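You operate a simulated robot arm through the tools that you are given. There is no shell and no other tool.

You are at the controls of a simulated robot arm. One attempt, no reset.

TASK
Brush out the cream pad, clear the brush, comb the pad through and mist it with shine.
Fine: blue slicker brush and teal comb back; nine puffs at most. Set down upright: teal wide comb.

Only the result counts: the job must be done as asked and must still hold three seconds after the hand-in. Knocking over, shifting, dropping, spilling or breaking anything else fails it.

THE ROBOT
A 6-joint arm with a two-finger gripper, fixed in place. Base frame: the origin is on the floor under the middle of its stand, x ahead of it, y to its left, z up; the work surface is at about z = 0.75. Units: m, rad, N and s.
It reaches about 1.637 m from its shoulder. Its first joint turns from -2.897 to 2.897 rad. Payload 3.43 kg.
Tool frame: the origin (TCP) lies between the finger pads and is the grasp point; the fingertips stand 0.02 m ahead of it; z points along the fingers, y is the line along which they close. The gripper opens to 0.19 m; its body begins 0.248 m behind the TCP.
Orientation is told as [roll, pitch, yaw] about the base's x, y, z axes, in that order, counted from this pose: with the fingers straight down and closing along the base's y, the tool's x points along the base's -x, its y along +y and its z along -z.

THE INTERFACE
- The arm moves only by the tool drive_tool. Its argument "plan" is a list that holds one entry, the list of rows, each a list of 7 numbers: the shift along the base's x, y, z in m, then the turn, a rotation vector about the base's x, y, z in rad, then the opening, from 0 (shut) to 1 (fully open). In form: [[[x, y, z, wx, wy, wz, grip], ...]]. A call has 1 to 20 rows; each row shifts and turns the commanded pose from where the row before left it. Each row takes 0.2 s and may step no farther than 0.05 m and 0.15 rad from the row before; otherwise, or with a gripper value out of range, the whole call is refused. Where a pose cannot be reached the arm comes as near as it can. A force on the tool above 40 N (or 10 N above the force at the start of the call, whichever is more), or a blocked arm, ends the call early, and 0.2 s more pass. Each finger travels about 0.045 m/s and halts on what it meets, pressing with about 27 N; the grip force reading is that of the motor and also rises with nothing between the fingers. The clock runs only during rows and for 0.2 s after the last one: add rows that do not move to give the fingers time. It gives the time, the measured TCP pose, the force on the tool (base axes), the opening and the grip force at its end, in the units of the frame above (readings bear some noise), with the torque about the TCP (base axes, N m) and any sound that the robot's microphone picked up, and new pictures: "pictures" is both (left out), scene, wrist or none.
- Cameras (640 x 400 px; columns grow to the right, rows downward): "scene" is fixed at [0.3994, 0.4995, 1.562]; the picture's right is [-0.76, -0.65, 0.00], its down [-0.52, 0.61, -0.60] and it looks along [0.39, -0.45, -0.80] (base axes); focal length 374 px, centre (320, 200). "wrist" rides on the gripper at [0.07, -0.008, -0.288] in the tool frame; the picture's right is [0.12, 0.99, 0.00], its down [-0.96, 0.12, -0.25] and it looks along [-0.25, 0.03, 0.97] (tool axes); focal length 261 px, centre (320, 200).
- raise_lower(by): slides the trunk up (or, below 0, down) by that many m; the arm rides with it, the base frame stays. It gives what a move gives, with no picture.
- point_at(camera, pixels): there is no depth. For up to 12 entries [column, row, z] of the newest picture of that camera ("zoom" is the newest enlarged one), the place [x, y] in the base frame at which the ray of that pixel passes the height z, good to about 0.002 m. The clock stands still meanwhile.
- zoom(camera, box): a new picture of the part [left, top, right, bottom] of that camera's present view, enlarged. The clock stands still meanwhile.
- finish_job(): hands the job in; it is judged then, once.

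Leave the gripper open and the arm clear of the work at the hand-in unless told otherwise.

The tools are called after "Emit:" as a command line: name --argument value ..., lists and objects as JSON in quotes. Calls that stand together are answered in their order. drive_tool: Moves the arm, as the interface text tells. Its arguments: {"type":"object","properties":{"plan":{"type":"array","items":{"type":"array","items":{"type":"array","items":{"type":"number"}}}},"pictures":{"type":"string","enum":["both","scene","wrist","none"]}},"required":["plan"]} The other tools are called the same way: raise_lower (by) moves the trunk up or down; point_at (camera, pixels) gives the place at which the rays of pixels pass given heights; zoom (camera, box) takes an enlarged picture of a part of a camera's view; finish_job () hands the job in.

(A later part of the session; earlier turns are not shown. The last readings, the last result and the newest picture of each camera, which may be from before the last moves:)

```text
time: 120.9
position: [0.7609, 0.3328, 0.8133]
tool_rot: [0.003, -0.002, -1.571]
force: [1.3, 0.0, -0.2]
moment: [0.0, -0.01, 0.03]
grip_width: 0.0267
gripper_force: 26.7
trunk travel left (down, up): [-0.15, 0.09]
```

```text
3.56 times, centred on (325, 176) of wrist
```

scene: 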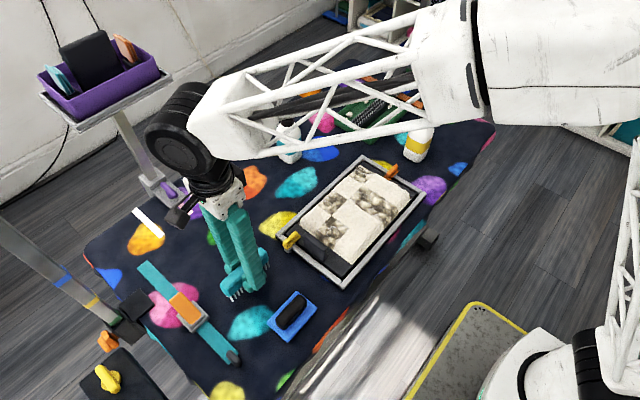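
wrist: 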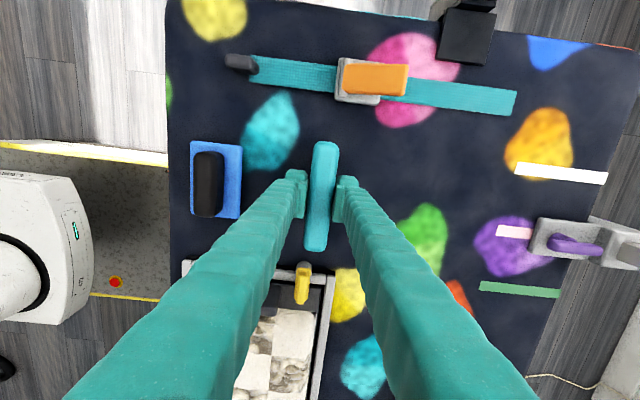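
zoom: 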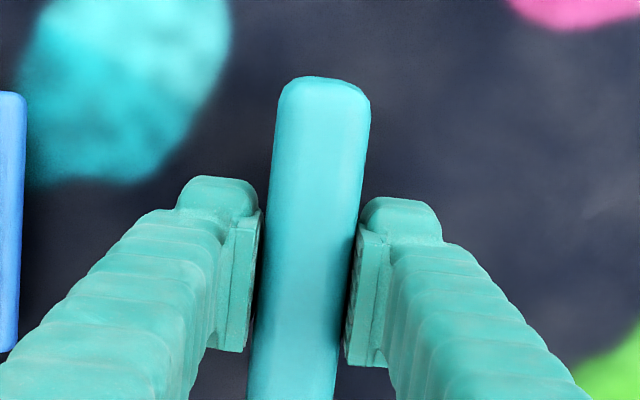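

The comb is gripped and lifted. Its home is TCP (0.761,0.3325,0.8017), with the teeth about 52 mm below the TCP. I'll lift higher and carry it over the pad to (0.62,0.092).

Emit:
drive_tool --plan '[[[0, 0, 0.015, 0, 0, 0, 0], [0, 0, 0.025, 0, 0, 0, 0], [0, 0, 0.03, 0, 0, 0, 0], [0, 0, 0.03, 0, 0, 0, 0], [0, 0, 0.02, 0, 0, 0, 0], [-0.0235, -0.04, 0, 0, 0, 0, 0], [-0.0235, -0.04, 0, 0, 0, 0, 0], [-0.0235, -0.04, 0, 0, 0, 0, 0], [-0.0235, -0.04, 0, 0, 0, 0, 0], [-0.0235, -0.04, 0, 0, 0, 0, 0], [-0.0235, -0.04, 0, 0, 0, 0, 0], [0, 0, -0.03, 0, 0, 0, 0], [0, 0, -0.03, 0, 0, 0, 0], [0, 0, 0, 0, 0, 0, 0]]]' --pictures "both"

Emit:
zoom --camera "scene" --box '[270, 150, 430, 290]'

Emit:
zoom --camera "wrist" --box '[235, 110, 415, 260]'

```text
time: 123.9
position: [0.6223, 0.091, 0.8734]
tool_rot: [0.002, 0.0, -1.571]
force: [0.6, -0.5, -0.6]
moment: [0.02, -0.03, -0.03]
grip_width: 0.0267
gripper_force: 27.2
trunk travel left (down, up): [-0.15, 0.09]
```

scene: 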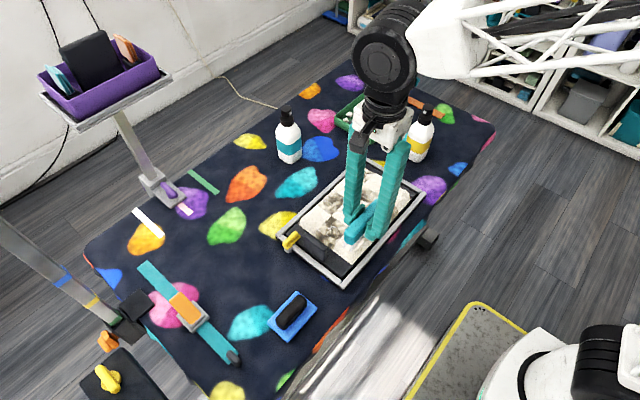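
wrist: 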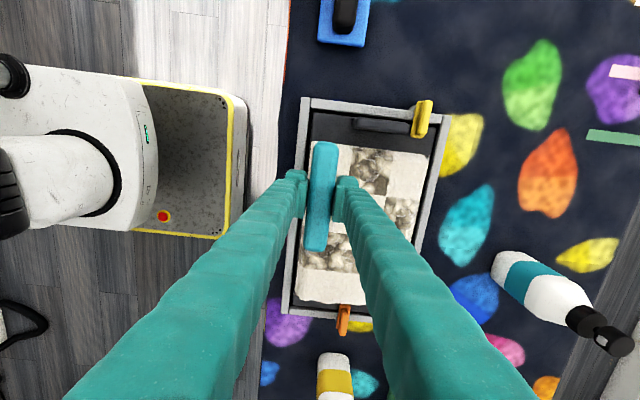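

```text
2.86 times, centred on (350, 220) of scene
```

zoom: 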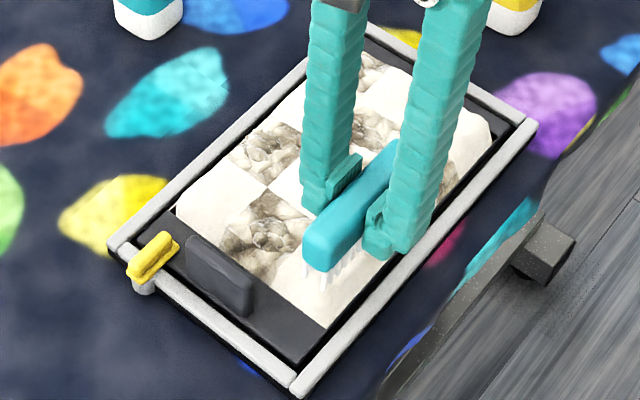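

```text
2.67 times, centred on (325, 185) of wrist
```

zoom: 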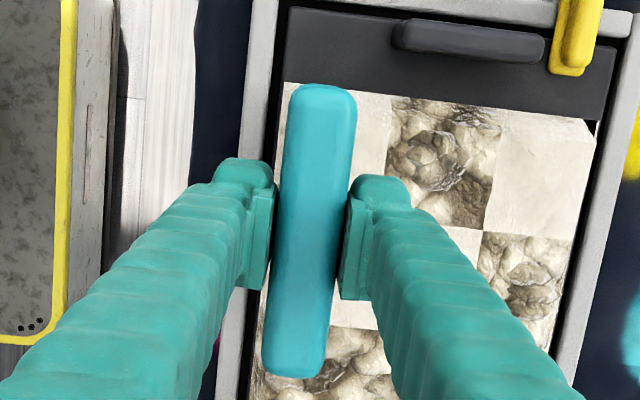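

The comb is over row 1's near edge, clear of the handle and frame. I'll lower in small steps to touch.

Emit:
drive_tool --plan '[[[0, 0, -0.02, 0, 0, 0, 0], [0, 0, -0.01, 0, 0, 0, 0], [0, 0, 0, 0, 0, 0, 0]]]' --pictures "none"

```text
time: 124.7
position: [0.6217, 0.0918, 0.8451]
tool_rot: [0.002, -0.001, -1.57]
force: [0.2, 0.5, -1.2]
moment: [0.01, -0.03, -0.04]
grip_width: 0.0265
gripper_force: 26.9
trunk travel left (down, up): [-0.15, 0.09]
```

Emit:
drive_tool --plan '[[[0, 0, -0.003, 0, 0, 0, 0], [0, 0, -0.002, 0, 0, 0, 0]]]' --pictures "none"

```text
time: 125.3
position: [0.6209, 0.0923, 0.8383]
tool_rot: [0.003, -0.001, -1.572]
force: [-1.4, -0.1, -0.5]
moment: [0.01, -0.01, 0.0]
grip_width: 0.0268
gripper_force: 27.3
trunk travel left (down, up): [-0.15, 0.09]
```

Emit:
drive_tool --plan '[[[0, 0, -0.0015, 0, 0, 0, 0], [0, 0, 0, 0, 0, 0, 0]]]' --pictures "none"

```text
time: 125.9
position: [0.6203, 0.0924, 0.8374]
tool_rot: [0.002, -0.002, -1.571]
force: [-1.0, -0.6, 5.4]
moment: [-0.09, -0.04, -0.01]
grip_width: 0.0268
gripper_force: 27.3
trunk travel left (down, up): [-0.15, 0.09]
```

Contact is about 6 N. I'll comb along +x.

Emit:
drive_tool --plan '[[[0.02, 0, 0, 0, 0, 0, 0], [0.02, 0, 0, 0, 0, 0, 0], [0.02, 0, 0, 0, 0, 0, 0]]]' --pictures "scene"

Emit:
zoom --camera "scene" --box '[270, 150, 430, 290]'

```text
time: 126.7
position: [0.6813, 0.0927, 0.8381]
tool_rot: [0.001, -0.001, -1.571]
force: [-0.8, -0.5, 1.4]
moment: [0.03, -0.01, 0.01]
grip_width: 0.0266
gripper_force: 27.8
trunk travel left (down, up): [-0.15, 0.09]
```

scene: 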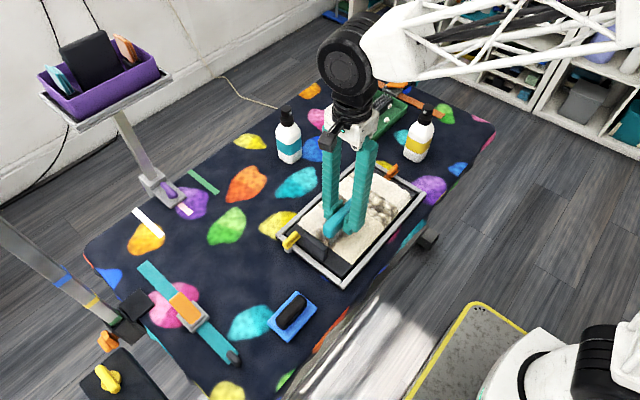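

```text
2.86 times, centred on (350, 220) of scene
```

zoom: 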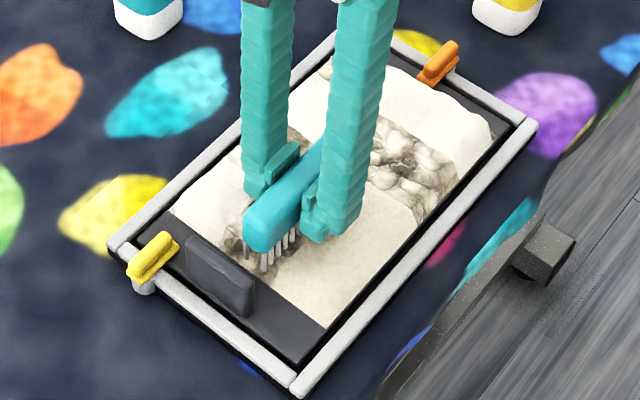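

Emit:
drive_tool --plan '[[[0.0, 0, -0.0004, 0, 0, 0, 0], [0.02, 0, 0, 0, 0, 0, 0], [0.02, 0, 0, 0, 0, 0, 0], [0.02, 0, 0, 0, 0, 0, 0], [0.02, 0, 0, 0, 0, 0, 0]]]' --pictures "scene"

Emit:
zoom --camera "scene" --box '[270, 150, 430, 290]'

```text
time: 127.9
position: [0.7602, 0.0936, 0.8373]
tool_rot: [0.001, -0.002, -1.571]
force: [-3.0, -0.9, 15.1]
moment: [-0.05, 0.03, 0.01]
grip_width: 0.027
gripper_force: 27.0
trunk travel left (down, up): [-0.15, 0.09]
```

scene: 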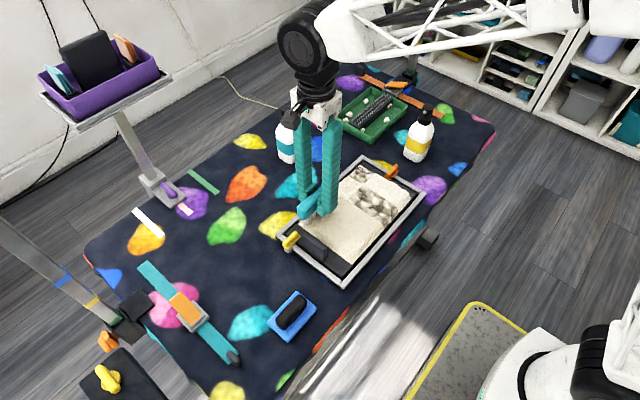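

```text
2.86 times, centred on (350, 220) of scene
```

zoom: 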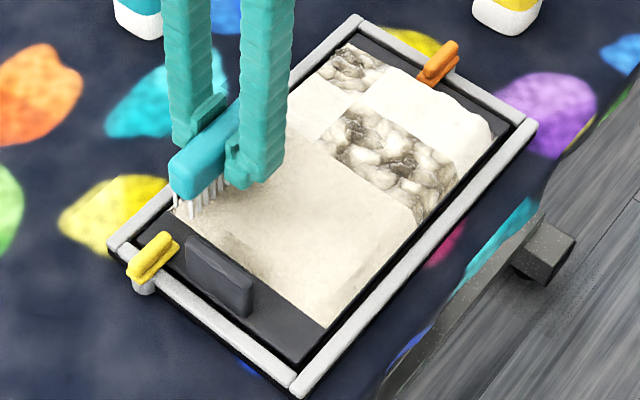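

Excellent. The comb smooths the mats: cells 3 and 4 are now even. I'll comb back along -x over the same strip.

Emit:
drive_tool --plan '[[[0.003, 0, 0.0003, 0, 0, 0, 0], [-0.02, 0, 0, 0, 0, 0, 0], [-0.02, 0, 0, 0, 0, 0, 0], [-0.02, 0, 0, 0, 0, 0, 0]]]' --pictures "none"

```text
time: 128.9
position: [0.7026, 0.0918, 0.837]
tool_rot: [0.002, -0.002, -1.573]
force: [4.9, -0.4, 20.1]
moment: [0.05, -0.05, 0.0]
grip_width: 0.0265
gripper_force: 26.7
trunk travel left (down, up): [-0.15, 0.09]
```

Emit:
drive_tool --plan '[[[-0.02, 0, 0.0004, 0, 0, 0, 0], [-0.02, 0, 0, 0, 0, 0, 0], [-0.02, 0, 0, 0, 0, 0, 0], [-0.02, 0, 0, 0, 0, 0, 0]]]' --pictures "none"

Emit:
drive_tool --plan '[[[0, 0, 0.02, 0, 0, 0, 0], [0, -0.02, 0.01, 0, 0, 0, 0], [0, -0.045, 0, 0, 0, 0, 0], [0, -0.045, 0, 0, 0, 0, 0], [0, -0.019, 0, 0, 0, 0, 0], [0, 0, -0.02, 0, 0, 0, 0], [0, 0, -0.007, 0, 0, 0, 0], [0, 0, 0, 0, 0, 0, 0]]]' --pictures "both"

Emit:
zoom --camera "scene" --box '[270, 150, 430, 290]'

Emit:
zoom --camera "wrist" --box '[235, 60, 435, 260]'

```text
time: 129.9
position: [0.6221, 0.0928, 0.8362]
tool_rot: [0.0, -0.002, -1.572]
force: [-2.7, -0.7, 4.2]
moment: [0.04, 0.23, -0.01]
grip_width: 0.0269
gripper_force: 26.8
trunk travel left (down, up): [-0.15, 0.09]
```

```text
time: 131.7
position: [0.6229, -0.0371, 0.8399]
tool_rot: [0.002, -0.001, -1.57]
force: [0.1, -0.7, -0.2]
moment: [0.02, 0.0, 0.02]
grip_width: 0.0267
gripper_force: 26.6
trunk travel left (down, up): [-0.15, 0.09]
```

scene: 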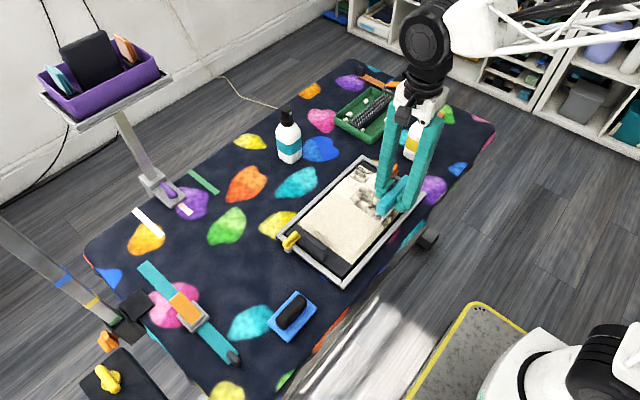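
wrist: 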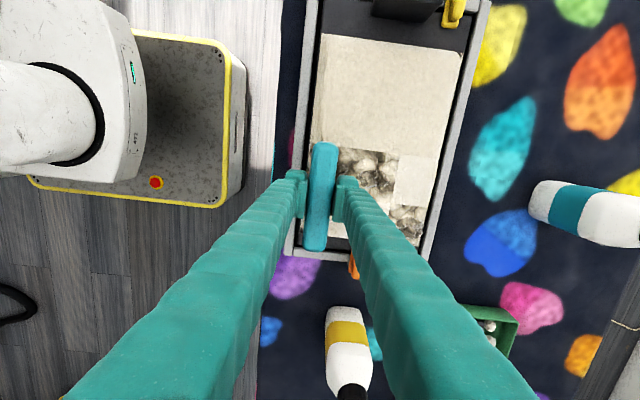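

```text
2.86 times, centred on (350, 220) of scene
```

zoom: 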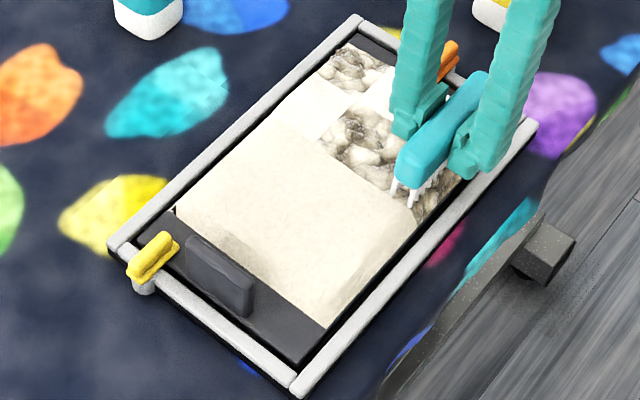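

```text
2.00 times, centred on (335, 160) of wrist
```

zoom: 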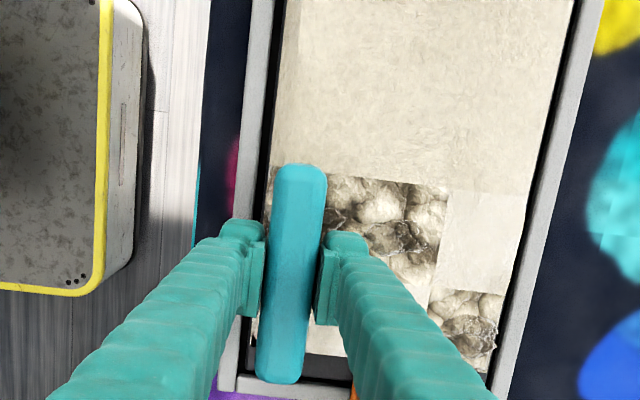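

Cells in columns 3 and 4 are all uniformly combed. Columns 1 and 2 next, so I'll lower to touch.

Emit:
drive_tool --plan '[[[0, 0, -0.0015, 0, 0, 0, 0], [0, 0, 0, 0, 0, 0, 0]]]' --pictures "none"

```text
time: 132.3
position: [0.6231, -0.0366, 0.8394]
tool_rot: [0.002, -0.002, -1.571]
force: [-0.6, 0.2, -0.5]
moment: [0.02, 0.01, 0.0]
grip_width: 0.0268
gripper_force: 27.0
trunk travel left (down, up): [-0.15, 0.09]
```

Emit:
drive_tool --plan '[[[0, 0, -0.0015, 0, 0, 0, 0], [0, 0, 0, 0, 0, 0, 0]]]' --pictures "none"

```text
time: 132.9
position: [0.6227, -0.037, 0.8372]
tool_rot: [0.001, -0.002, -1.571]
force: [0.3, 0.0, -1.4]
moment: [0.01, 0.0, -0.03]
grip_width: 0.0265
gripper_force: 27.0
trunk travel left (down, up): [-0.15, 0.09]
```

Emit:
drive_tool --plan '[[[0, 0, -0.001, 0, 0, 0, 0], [0, 0, 0, 0, 0, 0, 0]]]' --pictures "none"

```text
time: 133.5
position: [0.6228, -0.0368, 0.8366]
tool_rot: [0.002, -0.002, -1.569]
force: [1.3, 1.1, 13.4]
moment: [0.03, 0.12, -0.01]
grip_width: 0.0264
gripper_force: 26.8
trunk travel left (down, up): [-0.15, 0.09]
```

Emit:
drive_tool --plan '[[[0.02, 0, 0.0002, 0, 0, 0, 0], [0.02, 0, 0, 0, 0, 0, 0], [0.02, 0, 0, 0, 0, 0, 0], [0.02, 0, 0, 0, 0, 0, 0]]]' --pictures "none"

Emit:
drive_tool --plan '[[[0.02, 0, 0, 0, 0, 0, 0], [0.02, 0, 0, 0, 0, 0, 0], [0.02, 0, 0, 0, 0, 0, 0]]]' --pictures "scene"

Emit:
zoom --camera "scene" --box '[270, 150, 430, 290]'

```text
time: 134.5
position: [0.7033, -0.0373, 0.8358]
tool_rot: [0.003, 0.0, -1.57]
force: [-2.3, 0.3, 5.7]
moment: [-0.01, 0.05, 0.01]
grip_width: 0.0267
gripper_force: 26.7
trunk travel left (down, up): [-0.15, 0.09]
```

```text
time: 135.3
position: [0.764, -0.0381, 0.8368]
tool_rot: [0.002, -0.002, -1.571]
force: [-0.2, 0.0, 0.2]
moment: [0.01, 0.0, 0.01]
grip_width: 0.0266
gripper_force: 27.7
trunk travel left (down, up): [-0.15, 0.09]
```

scene: 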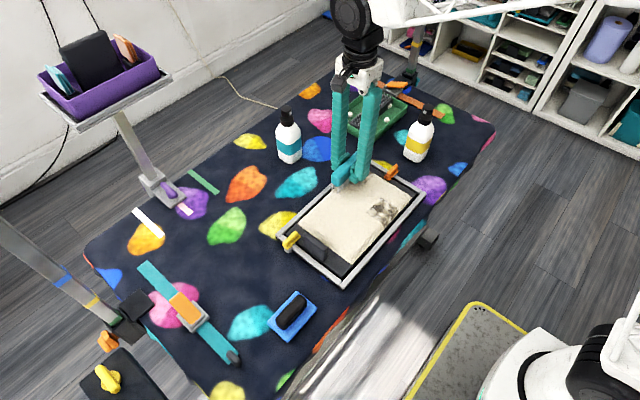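

```text
2.86 times, centred on (350, 220) of scene
```

zoom: 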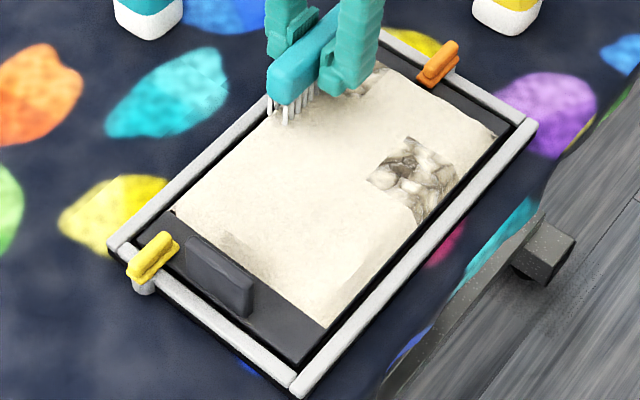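

Row 1 cell 2 is still matted and the far corner needs a check. I'll comb back along -x with slightly more contact.

Emit:
drive_tool --plan '[[[0.002, 0, -0.0006, 0, 0, 0, 0], [-0.02, 0, 0, 0, 0, 0, 0], [-0.02, 0, 0, 0, 0, 0, 0]]]' --pictures "none"

```text
time: 136.1
position: [0.724, -0.0367, 0.8366]
tool_rot: [0.001, -0.002, -1.571]
force: [-2.5, 0.8, 5.0]
moment: [-0.01, 0.08, 0.0]
grip_width: 0.0269
gripper_force: 26.9
trunk travel left (down, up): [-0.15, 0.09]
```

Emit:
drive_tool --plan '[[[-0.02, 0, 0, 0, 0, 0, 0], [-0.02, 0, 0, 0, 0, 0, 0], [-0.02, 0, 0, 0, 0, 0, 0], [-0.02, 0, 0, 0, 0, 0, 0], [-0.02, 0, 0, 0, 0, 0, 0]]]' --pictures "none"

```text
time: 137.3
position: [0.6258, -0.0366, 0.8353]
tool_rot: [0.001, -0.001, -1.57]
force: [0.9, 0.4, 22.8]
moment: [0.0, -0.04, -0.01]
grip_width: 0.0269
gripper_force: 27.0
trunk travel left (down, up): [-0.15, 0.09]
```

Now one more stroke out along +x, then I'll lift and look.

Emit:
drive_tool --plan '[[[-0.006, 0, 0.0003, 0, 0, 0, 0], [0.02, 0, 0, 0, 0, 0, 0], [0.02, 0, 0, 0, 0, 0, 0], [0.02, 0, 0, 0, 0, 0, 0], [0.02, 0, 0, 0, 0, 0, 0], [0.02, 0, 0, 0, 0, 0, 0], [0.02, 0, -0.0003, 0, 0, 0, 0], [0.02, 0, -0.0003, 0, 0, 0, 0], [0.006, 0, 0, 0, 0, 0, 0]]]' --pictures "none"

Emit:
drive_tool --plan '[[[0, 0, 0.03, 0, 0, 0, 0], [0, 0, 0.04, 0, 0, 0, 0], [0, 0, 0.04, 0, 0, 0, 0], [0.03, 0.03, 0, 0, 0, 0, 0], [0.03, 0.04, 0, 0, 0, 0, 0], [0.03, 0.04, 0, 0, 0, 0, 0], [0, 0.045, 0, 0, 0, 0, 0], [0, 0.045, 0, 0, 0, 0, 0], [0, 0, 0, 0, 0, 0, 0]]]' --pictures "both"

Emit:
zoom --camera "scene" --box '[290, 150, 430, 260]'

Emit:
zoom --camera "wrist" --box '[170, 120, 370, 330]'

```text
time: 139.3
position: [0.765, -0.0373, 0.8348]
tool_rot: [0.002, -0.002, -1.572]
force: [-0.3, 0.2, -0.7]
moment: [0.02, -0.01, 0.02]
grip_width: 0.0264
gripper_force: 27.1
trunk travel left (down, up): [-0.15, 0.09]
```

```text
time: 141.3
position: [0.8559, 0.1648, 0.9453]
tool_rot: [0.001, -0.003, -1.571]
force: [0.2, -0.2, -0.8]
moment: [-0.03, 0.02, -0.02]
grip_width: 0.0267
gripper_force: 27.1
trunk travel left (down, up): [-0.15, 0.09]
```

scene: 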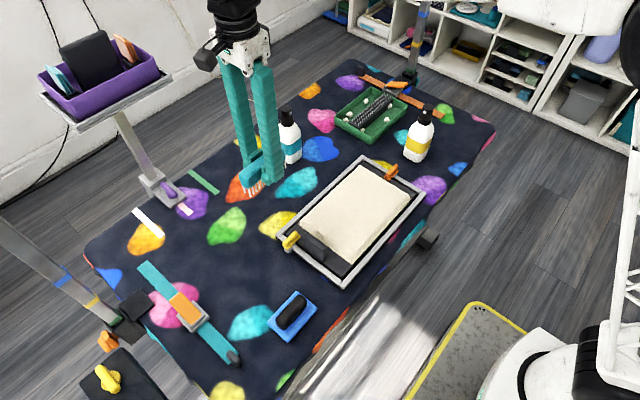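
wrist: 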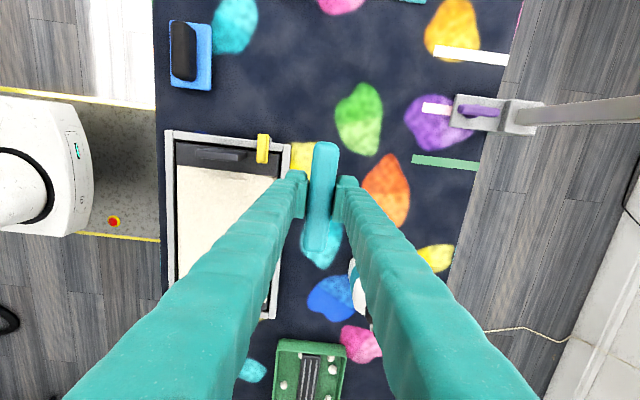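

```text
3.64 times, centred on (360, 205) of scene
```

zoom: 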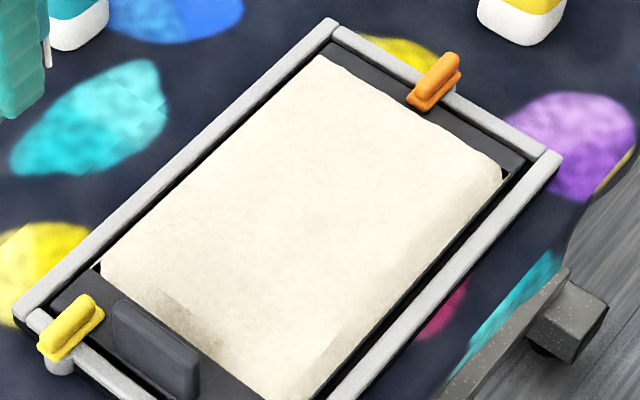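

```text
1.90 times, centred on (270, 225) of wrist
```

zoom: 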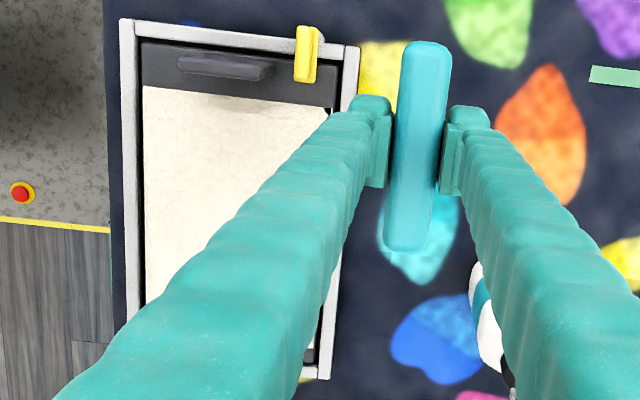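

The whole pad now looks smooth and even. I'll zoom tighter for leftovers, especially near the handle edge and the far corner.

Emit:
zoom --camera "scene" --box '[300, 205, 380, 265]'

Emit:
zoom --camera "scene" --box '[340, 160, 420, 220]'

Emit:
zoom --camera "scene" --box '[225, 150, 305, 215]'

```text
6.67 times, centred on (340, 235) of scene
```

zoom: 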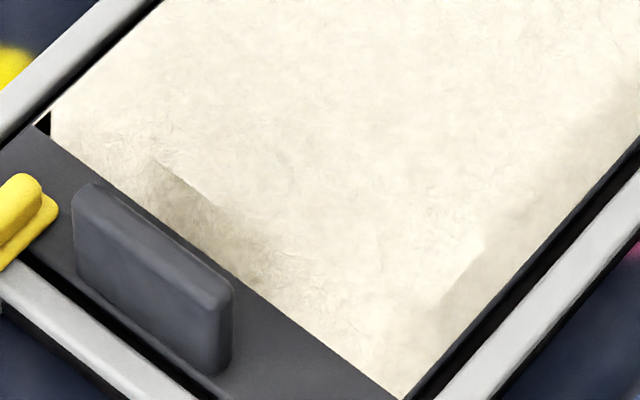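

```text
6.67 times, centred on (380, 190) of scene
```

zoom: 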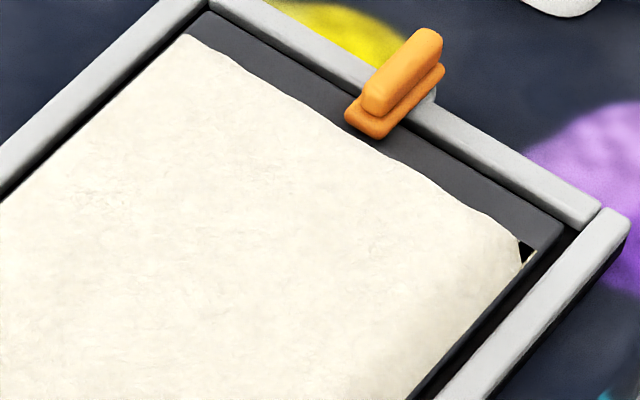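

```text
6.15 times, centred on (265, 182) of scene
```

zoom: 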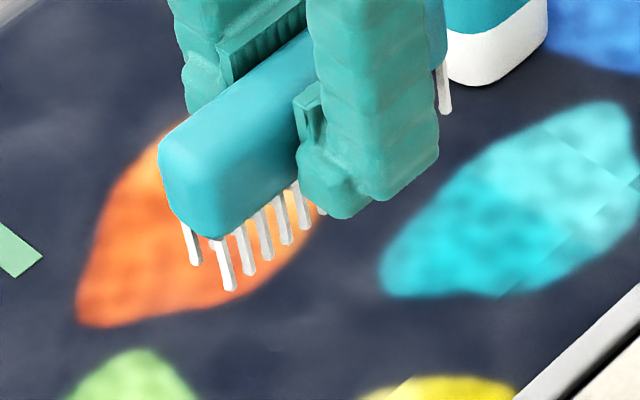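

The pad is fully combed. I'll carry the comb back to its home and descend to just above the table.

Emit:
drive_tool --plan '[[[-0.0237, 0.042, 0, 0, 0, 0, 0], [-0.0237, 0.042, 0, 0, 0, 0, 0], [-0.0237, 0.042, 0, 0, 0, 0, 0], [-0.0237, 0.042, 0, 0, 0, 0, 0], [0, 0, -0.04, 0, 0, 0, 0], [0, 0, -0.04, 0, 0, 0, 0], [0, 0, -0.04, 0, 0, 0, 0], [0, 0, -0.015, 0, 0, 0, 0], [0, 0, 0, 0, 0, 0, 0]]]' --pictures "both"

Emit:
zoom --camera "scene" --box '[200, 230, 300, 310]'

```text
time: 143.3
position: [0.7606, 0.3288, 0.8091]
tool_rot: [0.002, -0.003, -1.572]
force: [-1.0, 0.1, -0.6]
moment: [-0.01, -0.03, 0.01]
grip_width: 0.027
gripper_force: 26.5
trunk travel left (down, up): [-0.15, 0.09]
```

scene: 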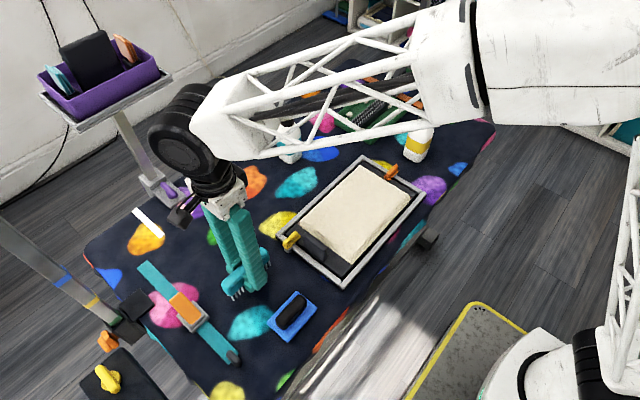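
wrist: 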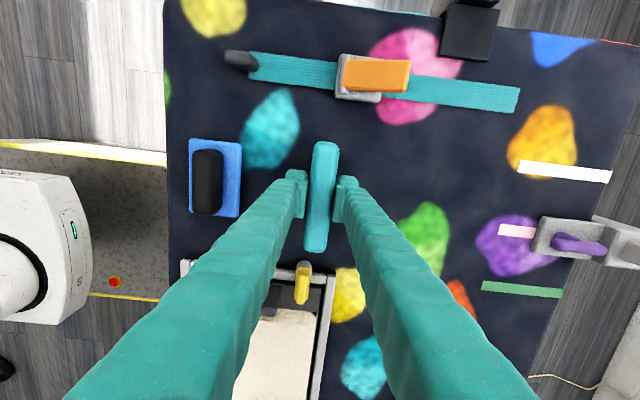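

```text
5.00 times, centred on (250, 270) of scene
```

zoom: 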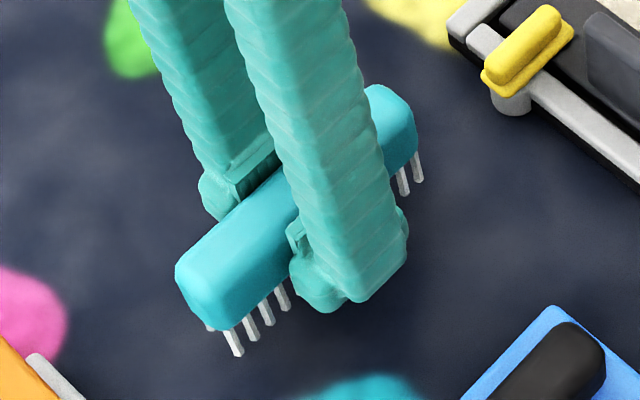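

I'll nudge +3 mm in y and lower in small steps until the teeth touch.

Emit:
drive_tool --plan '[[[0, 0.003, -0.003, 0, 0, 0, 0], [0, 0, -0.003, 0, 0, 0, 0], [0, 0, 0, 0, 0, 0, 0]]]' --pictures "none"

```text
time: 144.1
position: [0.7601, 0.3323, 0.8029]
tool_rot: [0.002, -0.002, -1.57]
force: [-0.4, 0.2, -0.2]
moment: [0.02, 0.0, 0.01]
grip_width: 0.0268
gripper_force: 26.8
trunk travel left (down, up): [-0.15, 0.09]
```

Emit:
drive_tool --plan '[[[0, 0, -0.002, 0, 0, 0, 0], [0, 0, 0, 0, 0, 0, 0]]]' --pictures "none"

```text
time: 144.7
position: [0.7594, 0.3327, 0.8018]
tool_rot: [0.002, -0.001, -1.57]
force: [-0.1, 0.4, -0.3]
moment: [0.0, 0.0, 0.01]
grip_width: 0.0267
gripper_force: 26.9
trunk travel left (down, up): [-0.15, 0.09]
```

Emit:
drive_tool --plan '[[[0, 0, -0.0015, 0, 0, 0, 0], [0, 0, 0, 0, 0, 0, 0]]]' --pictures "none"

```text
time: 145.3
position: [0.7594, 0.3337, 0.8003]
tool_rot: [-0.001, -0.001, -1.571]
force: [1.0, -0.2, -0.8]
moment: [0.02, -0.01, 0.01]
grip_width: 0.0268
gripper_force: 27.2
trunk travel left (down, up): [-0.15, 0.09]
```

Emit:
drive_tool --plan '[[[0, 0, -0.0015, 0, 0, 0, 0], [0, 0, 0, 0, 0, 0, 0]]]' --pictures "none"

```text
time: 145.9
position: [0.7595, 0.3348, 0.7992]
tool_rot: [0.001, -0.004, -1.572]
force: [-0.1, 0.3, 3.0]
moment: [-0.01, -0.09, -0.06]
grip_width: 0.0266
gripper_force: 26.8
trunk travel left (down, up): [-0.15, 0.09]
```

The teeth touch, at about 4 N. I'll open and then check before lifting.

Emit:
drive_tool --plan '[[[0, 0, -0.0003, 0, 0, 0, 0], [0, 0, 0, 0, 0, 0, 0.2], [0, 0, 0, 0, 0, 0, 0.3], [0, 0, 0, 0, 0, 0, 0.35], [0, 0, 0, 0, 0, 0, 0.35]]]' --pictures "both"

Emit:
zoom --camera "scene" --box '[200, 230, 300, 310]'

Emit:
zoom --camera "wrist" --box '[235, 120, 415, 232]'

```text
time: 147.1
position: [0.7606, 0.3338, 0.7981]
tool_rot: [0.003, -0.002, -1.573]
force: [-0.9, -1.3, -0.8]
moment: [-0.04, 0.07, -0.03]
grip_width: 0.0664
gripper_force: 0.1
trunk travel left (down, up): [-0.15, 0.09]
```

scene: 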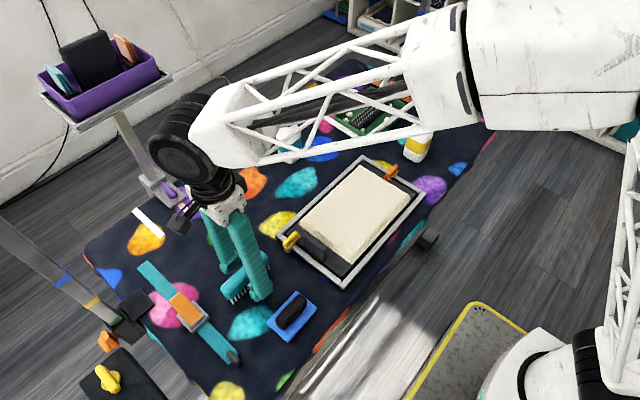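
wrist: 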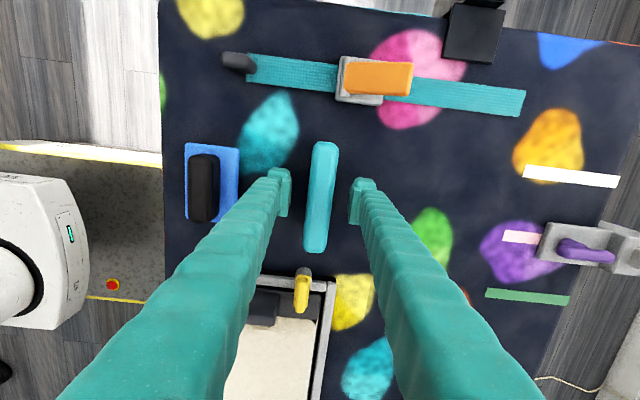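

```text
5.00 times, centred on (250, 270) of scene
```

zoom: 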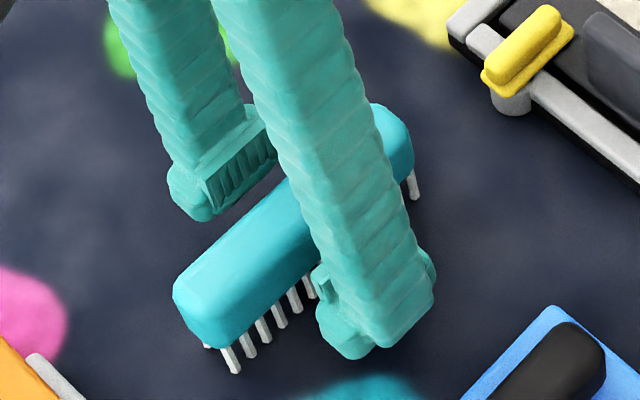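

```text
3.56 times, centred on (325, 176) of wrist
```

zoom: 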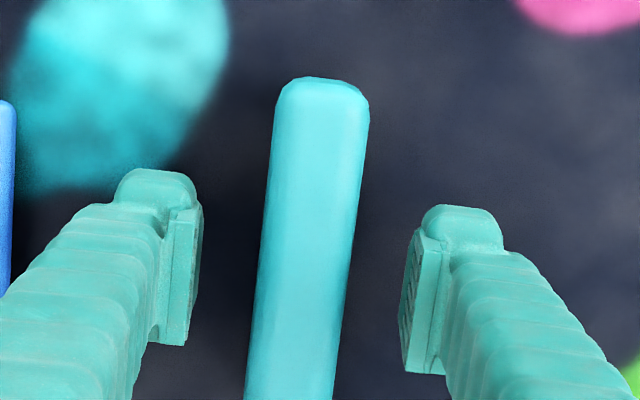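

The comb stands upright and free at its home. I'll rise straight up, then go look at the back side of the yellow bottle for a marking I haven't seen, since I need to tell which one is the shine.

Emit:
drive_tool --plan '[[[0, 0, 0.03, 0, 0, 0, 0.35], [0, 0, 0.05, 0, 0, 0, 0.35], [0, 0, 0.05, 0, 0, 0, 0.35], [0, 0, 0.05, 0, 0, 0, 0.5], [0, 0, 0.05, 0, 0, 0, 0.5], [0, 0, 0.05, 0, 0, 0, 0.7], [0, 0, 0, 0, 0, 0, 0.7]]]' --pictures "both"

Emit:
drive_tool --plan '[[[-0.015, -0.0459, 0, 0, 0, 0.0982, 1], [-0.015, -0.0459, 0, 0, 0, 0.0982, 1], [-0.015, -0.0459, 0, 0, 0, 0.0982, 1], [-0.015, -0.0459, 0, 0, 0, 0.0982, 1], [-0.015, -0.0459, 0, 0, 0, 0.0982, 1], [-0.015, -0.0459, 0, 0, 0, 0.0982, 1], [-0.015, -0.0459, 0, 0, 0, 0.0982, 1], [-0.015, -0.0459, 0, 0, 0, 0.0982, 1], [-0.015, -0.0459, 0, 0, 0, 0.0982, 1], [-0.015, -0.0459, 0, 0, 0, 0.0982, 1], [-0.015, -0.0459, 0, 0, 0, 0.0982, 1], [-0.015, -0.0459, 0, 0, 0, 0.0982, 1], [-0.015, -0.0459, 0, 0, 0, 0.0982, 1], [-0.015, -0.0459, 0, 0, 0, 0.0982, 1], [-0.015, -0.0459, 0, 0, 0, 0.0982, 1], [-0.015, -0.0459, 0, 0, 0, 0.0982, 1], [0, 0, 0, 0, 0, 0, 1]]]' --pictures "both"

```text
time: 148.7
position: [0.7597, 0.3339, 1.0788]
tool_rot: [0.003, -0.003, -1.572]
force: [0.6, 0.0, 0.8]
moment: [0.01, 0.01, -0.02]
grip_width: 0.1328
gripper_force: 0.1
trunk travel left (down, up): [-0.15, 0.09]
```

scene: 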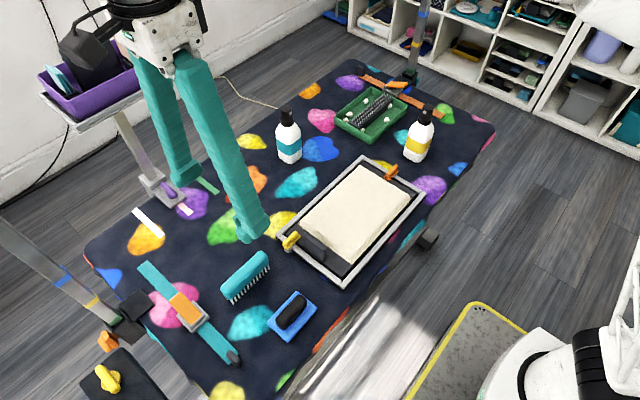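
wrist: 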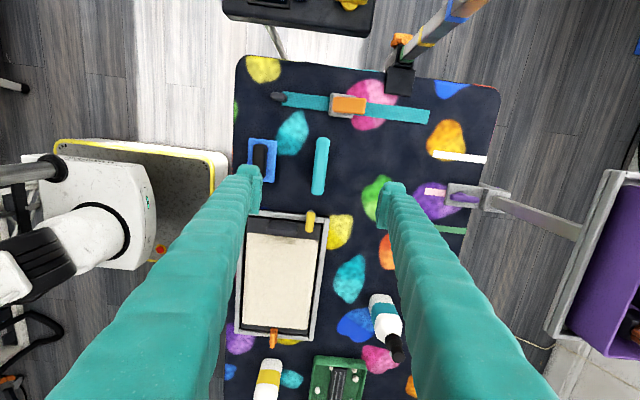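

```text
time: 152.3
position: [0.5216, -0.4011, 1.0755]
tool_rot: [0.002, 0.0, 0.005]
force: [0.3, -0.7, 0.3]
moment: [-0.02, 0.04, 0.04]
grip_width: 0.1902
gripper_force: 0.1
trunk travel left (down, up): [-0.15, 0.09]
```

scene: 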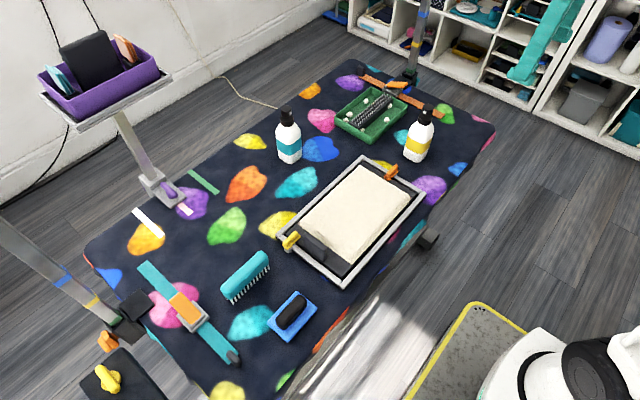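
wrist: 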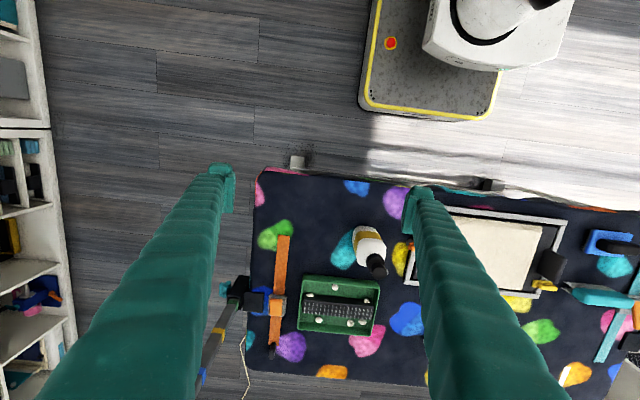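

The table is clear and everything's in place. I'll tilt the tool so the wrist camera looks toward +y at the back of the yellow bottle.

Emit:
drive_tool --plan '[[[0, 0, 0, 0.133, 0, 0, 1], [0, 0, 0, 0.133, 0, 0, 1], [0, 0, 0, 0.133, 0, 0, 1], [0, 0, 0, 0.133, 0, 0, 1], [0, 0, 0, 0.133, 0, 0, 1], [0, 0, 0, 0.133, 0, 0, 1], [0, 0, 0, 0, 0, 0, 1]]]' --pictures "both"

```text
time: 153.9
position: [0.5204, -0.3898, 1.0581]
tool_rot: [0.795, -0.007, -0.005]
force: [0.3, -0.1, -0.1]
moment: [0.06, -0.01, -0.01]
grip_width: 0.1901
gripper_force: 0.1
out of reach, approached as far as the arm can: row 6
trunk travel left (down, up): [-0.15, 0.09]
```

scene: 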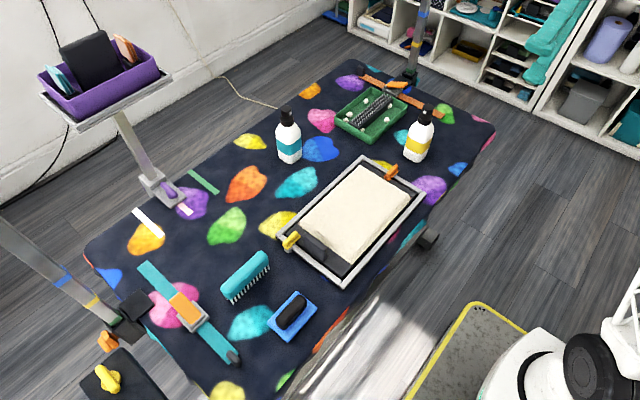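
wrist: 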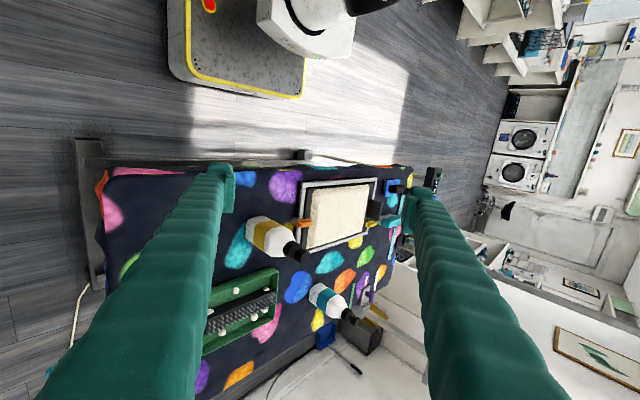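

Emit:
zoom --camera "wrist" --box '[235, 200, 325, 275]'

Emit:
zoom --camera "wrist" --box '[295, 270, 375, 335]'

Emit:
zoom --camera "wrist" --box '[480, 60, 640, 260]'

Emit:
zoom --camera "wrist" --box '[530, 280, 640, 400]'

```text
5.33 times, centred on (280, 238) of wrist
```

zoom: 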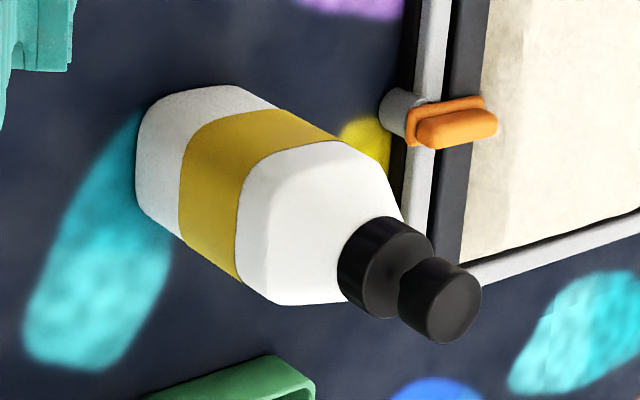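

```text
6.15 times, centred on (335, 302) of wrist
```

zoom: 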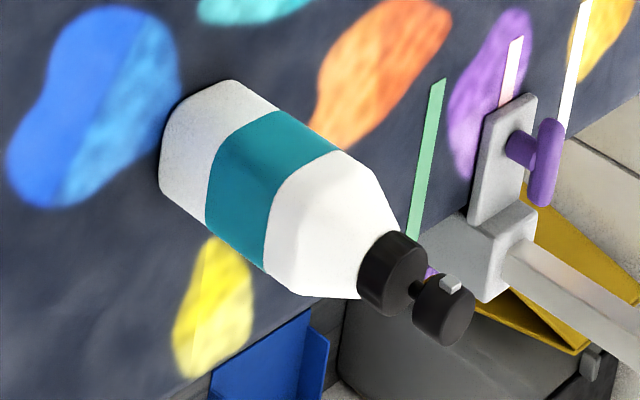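

```text
2.00 times, centred on (560, 160) of wrist
```

zoom: 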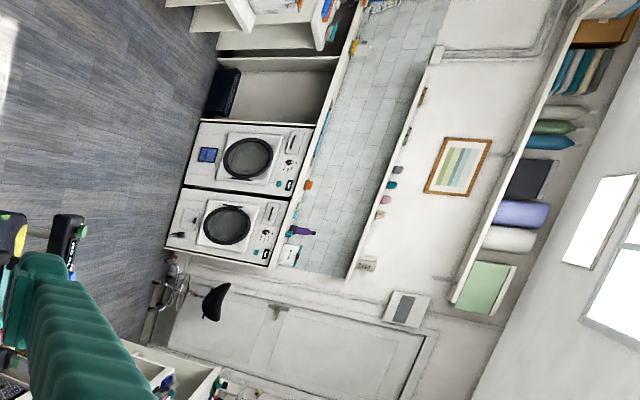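

```text
3.33 times, centred on (585, 340) of wrist
```

zoom: 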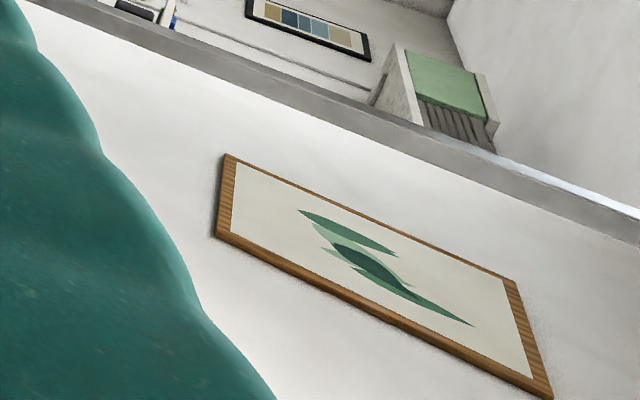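

No text on any side, only the teal and yellow bands. Gold/yellow is the natural match for "shine", and teal fits a detangler, so I'll use the yellow bottle. I'll measure its head position and height.

Emit:
zoom --camera "scene" --box '[394, 100, 444, 170]'

Emit:
point_at --camera "scene" --pixels '[[428.6, 107.9, 0.9], [428.6, 107.9, 0.92], [428.6, 107.9, 0.94], [428.6, 107.9, 0.96], [415.5, 153.5, 0.75], [403.3, 155, 0.75], [415.5, 162, 0.75], [427, 153, 0.75]]'

Emit:
point_at --camera "wrist" --pixels '[[302.5, 257.5, 0.92], [302.5, 257.5, 0.94], [302.5, 257.5, 0.9], [292, 251, 0.9], [292, 251, 0.92]]'

```text
5.71 times, centred on (419, 135) of scene
```

zoom: 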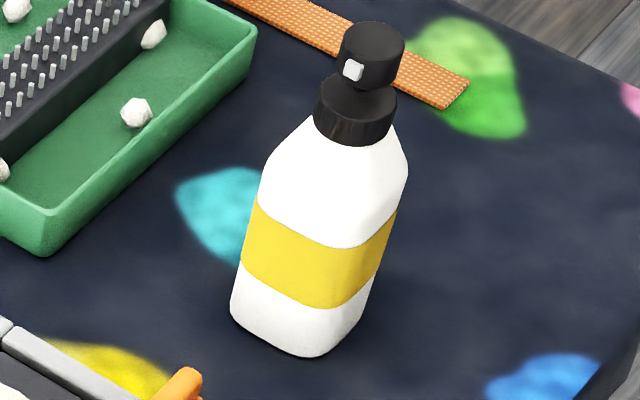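

```text
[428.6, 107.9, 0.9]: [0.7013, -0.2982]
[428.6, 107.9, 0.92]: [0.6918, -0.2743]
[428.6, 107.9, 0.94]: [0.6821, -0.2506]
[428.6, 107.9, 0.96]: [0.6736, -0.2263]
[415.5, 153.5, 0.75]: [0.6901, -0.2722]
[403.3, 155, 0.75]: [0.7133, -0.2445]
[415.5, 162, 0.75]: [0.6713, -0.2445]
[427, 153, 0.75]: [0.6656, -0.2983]
```

```text
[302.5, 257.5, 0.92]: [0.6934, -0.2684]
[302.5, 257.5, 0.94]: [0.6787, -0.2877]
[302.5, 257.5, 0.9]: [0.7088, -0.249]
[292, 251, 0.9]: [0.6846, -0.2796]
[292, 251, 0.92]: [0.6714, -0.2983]
```

The yellow head's top centre is at about (0.691,-0.271,0.92), so the bottle is about 0.17 tall. I'll straighten the tool, close the fingers and move above the head to try one press in place.

Emit:
drive_tool --plan '[[[0, 0, 0.005, -0.133, 0.003, 0, 1], [0, 0, 0, -0.133, 0.002, 0, 1], [0, 0, 0, -0.133, 0.002, 0, 1], [0, 0, 0, -0.133, 0, 0, 0.8], [0, 0, 0, -0.133, 0, 0, 0.5], [0, 0, 0, -0.13, 0, 0, 0.2], [0, 0, 0, 0, 0, 0, 0], [0, 0, 0, 0, 0, 0, 0]]]' --pictures "none"

```text
time: 155.7
position: [0.52, -0.3894, 1.064]
tool_rot: [0.003, 0.003, -0.001]
force: [0.4, 0.0, -0.1]
moment: [0.02, -0.03, 0.02]
grip_width: 0.0871
gripper_force: 0.1
trunk travel left (down, up): [-0.15, 0.09]
```

Emit:
drive_tool --plan '[[[0.0342, 0.0236, 0, 0, 0, 0, 0], [0.0342, 0.0236, 0, 0, 0, 0, 0], [0.0342, 0.0236, 0, 0, 0, 0, 0], [0.0342, 0.0236, 0, 0, 0, 0, 0], [0.0342, 0.0236, 0, 0, 0, 0, 0], [0, 0, -0.03, 0, 0, 0, 0], [0, 0, -0.03, 0, 0, 0, 0], [0, 0, 0, 0, 0, 0, 0]]]' --pictures "both"

Emit:
zoom --camera "wrist" --box '[240, 140, 400, 260]'

Emit:
zoom --camera "scene" --box '[380, 60, 460, 170]'

```text
time: 157.5
position: [0.6922, -0.2707, 1.0044]
tool_rot: [0.002, 0.004, -0.003]
force: [-0.5, -0.2, 0.3]
moment: [-0.01, -0.02, 0.0]
grip_width: 0.0
gripper_force: 26.9
trunk travel left (down, up): [-0.15, 0.09]
```

scene: 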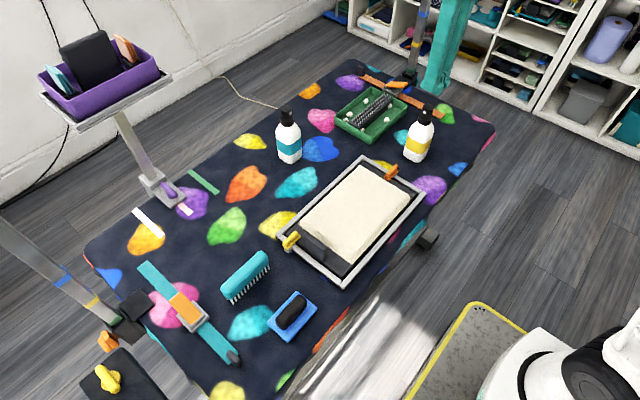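
wrist: 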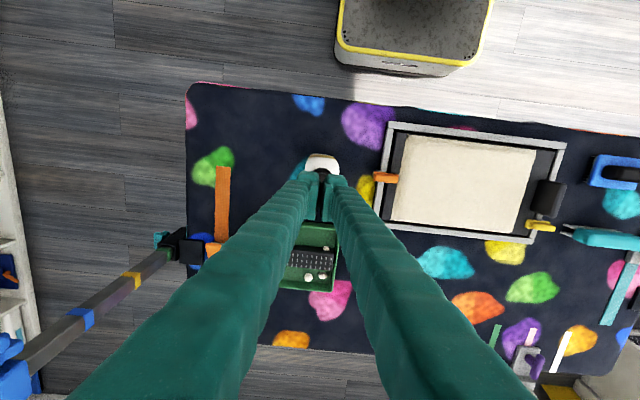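

```text
3.33 times, centred on (320, 200) of wrist
```

zoom: 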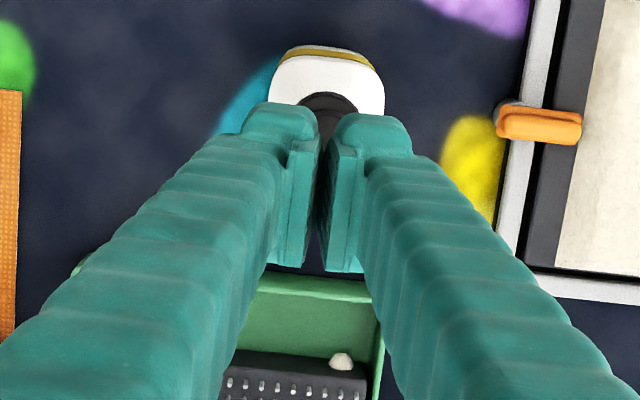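

```text
3.64 times, centred on (420, 115) of scene
```

zoom: 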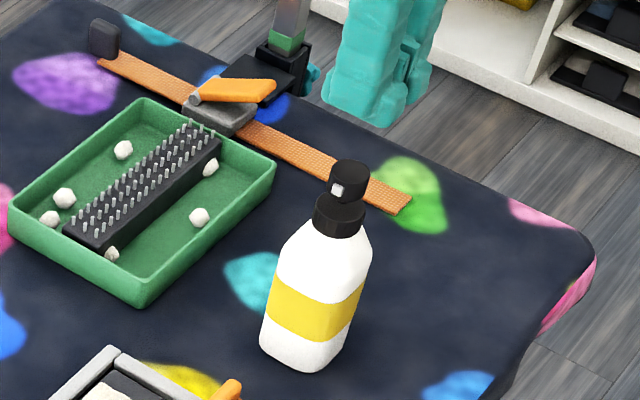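

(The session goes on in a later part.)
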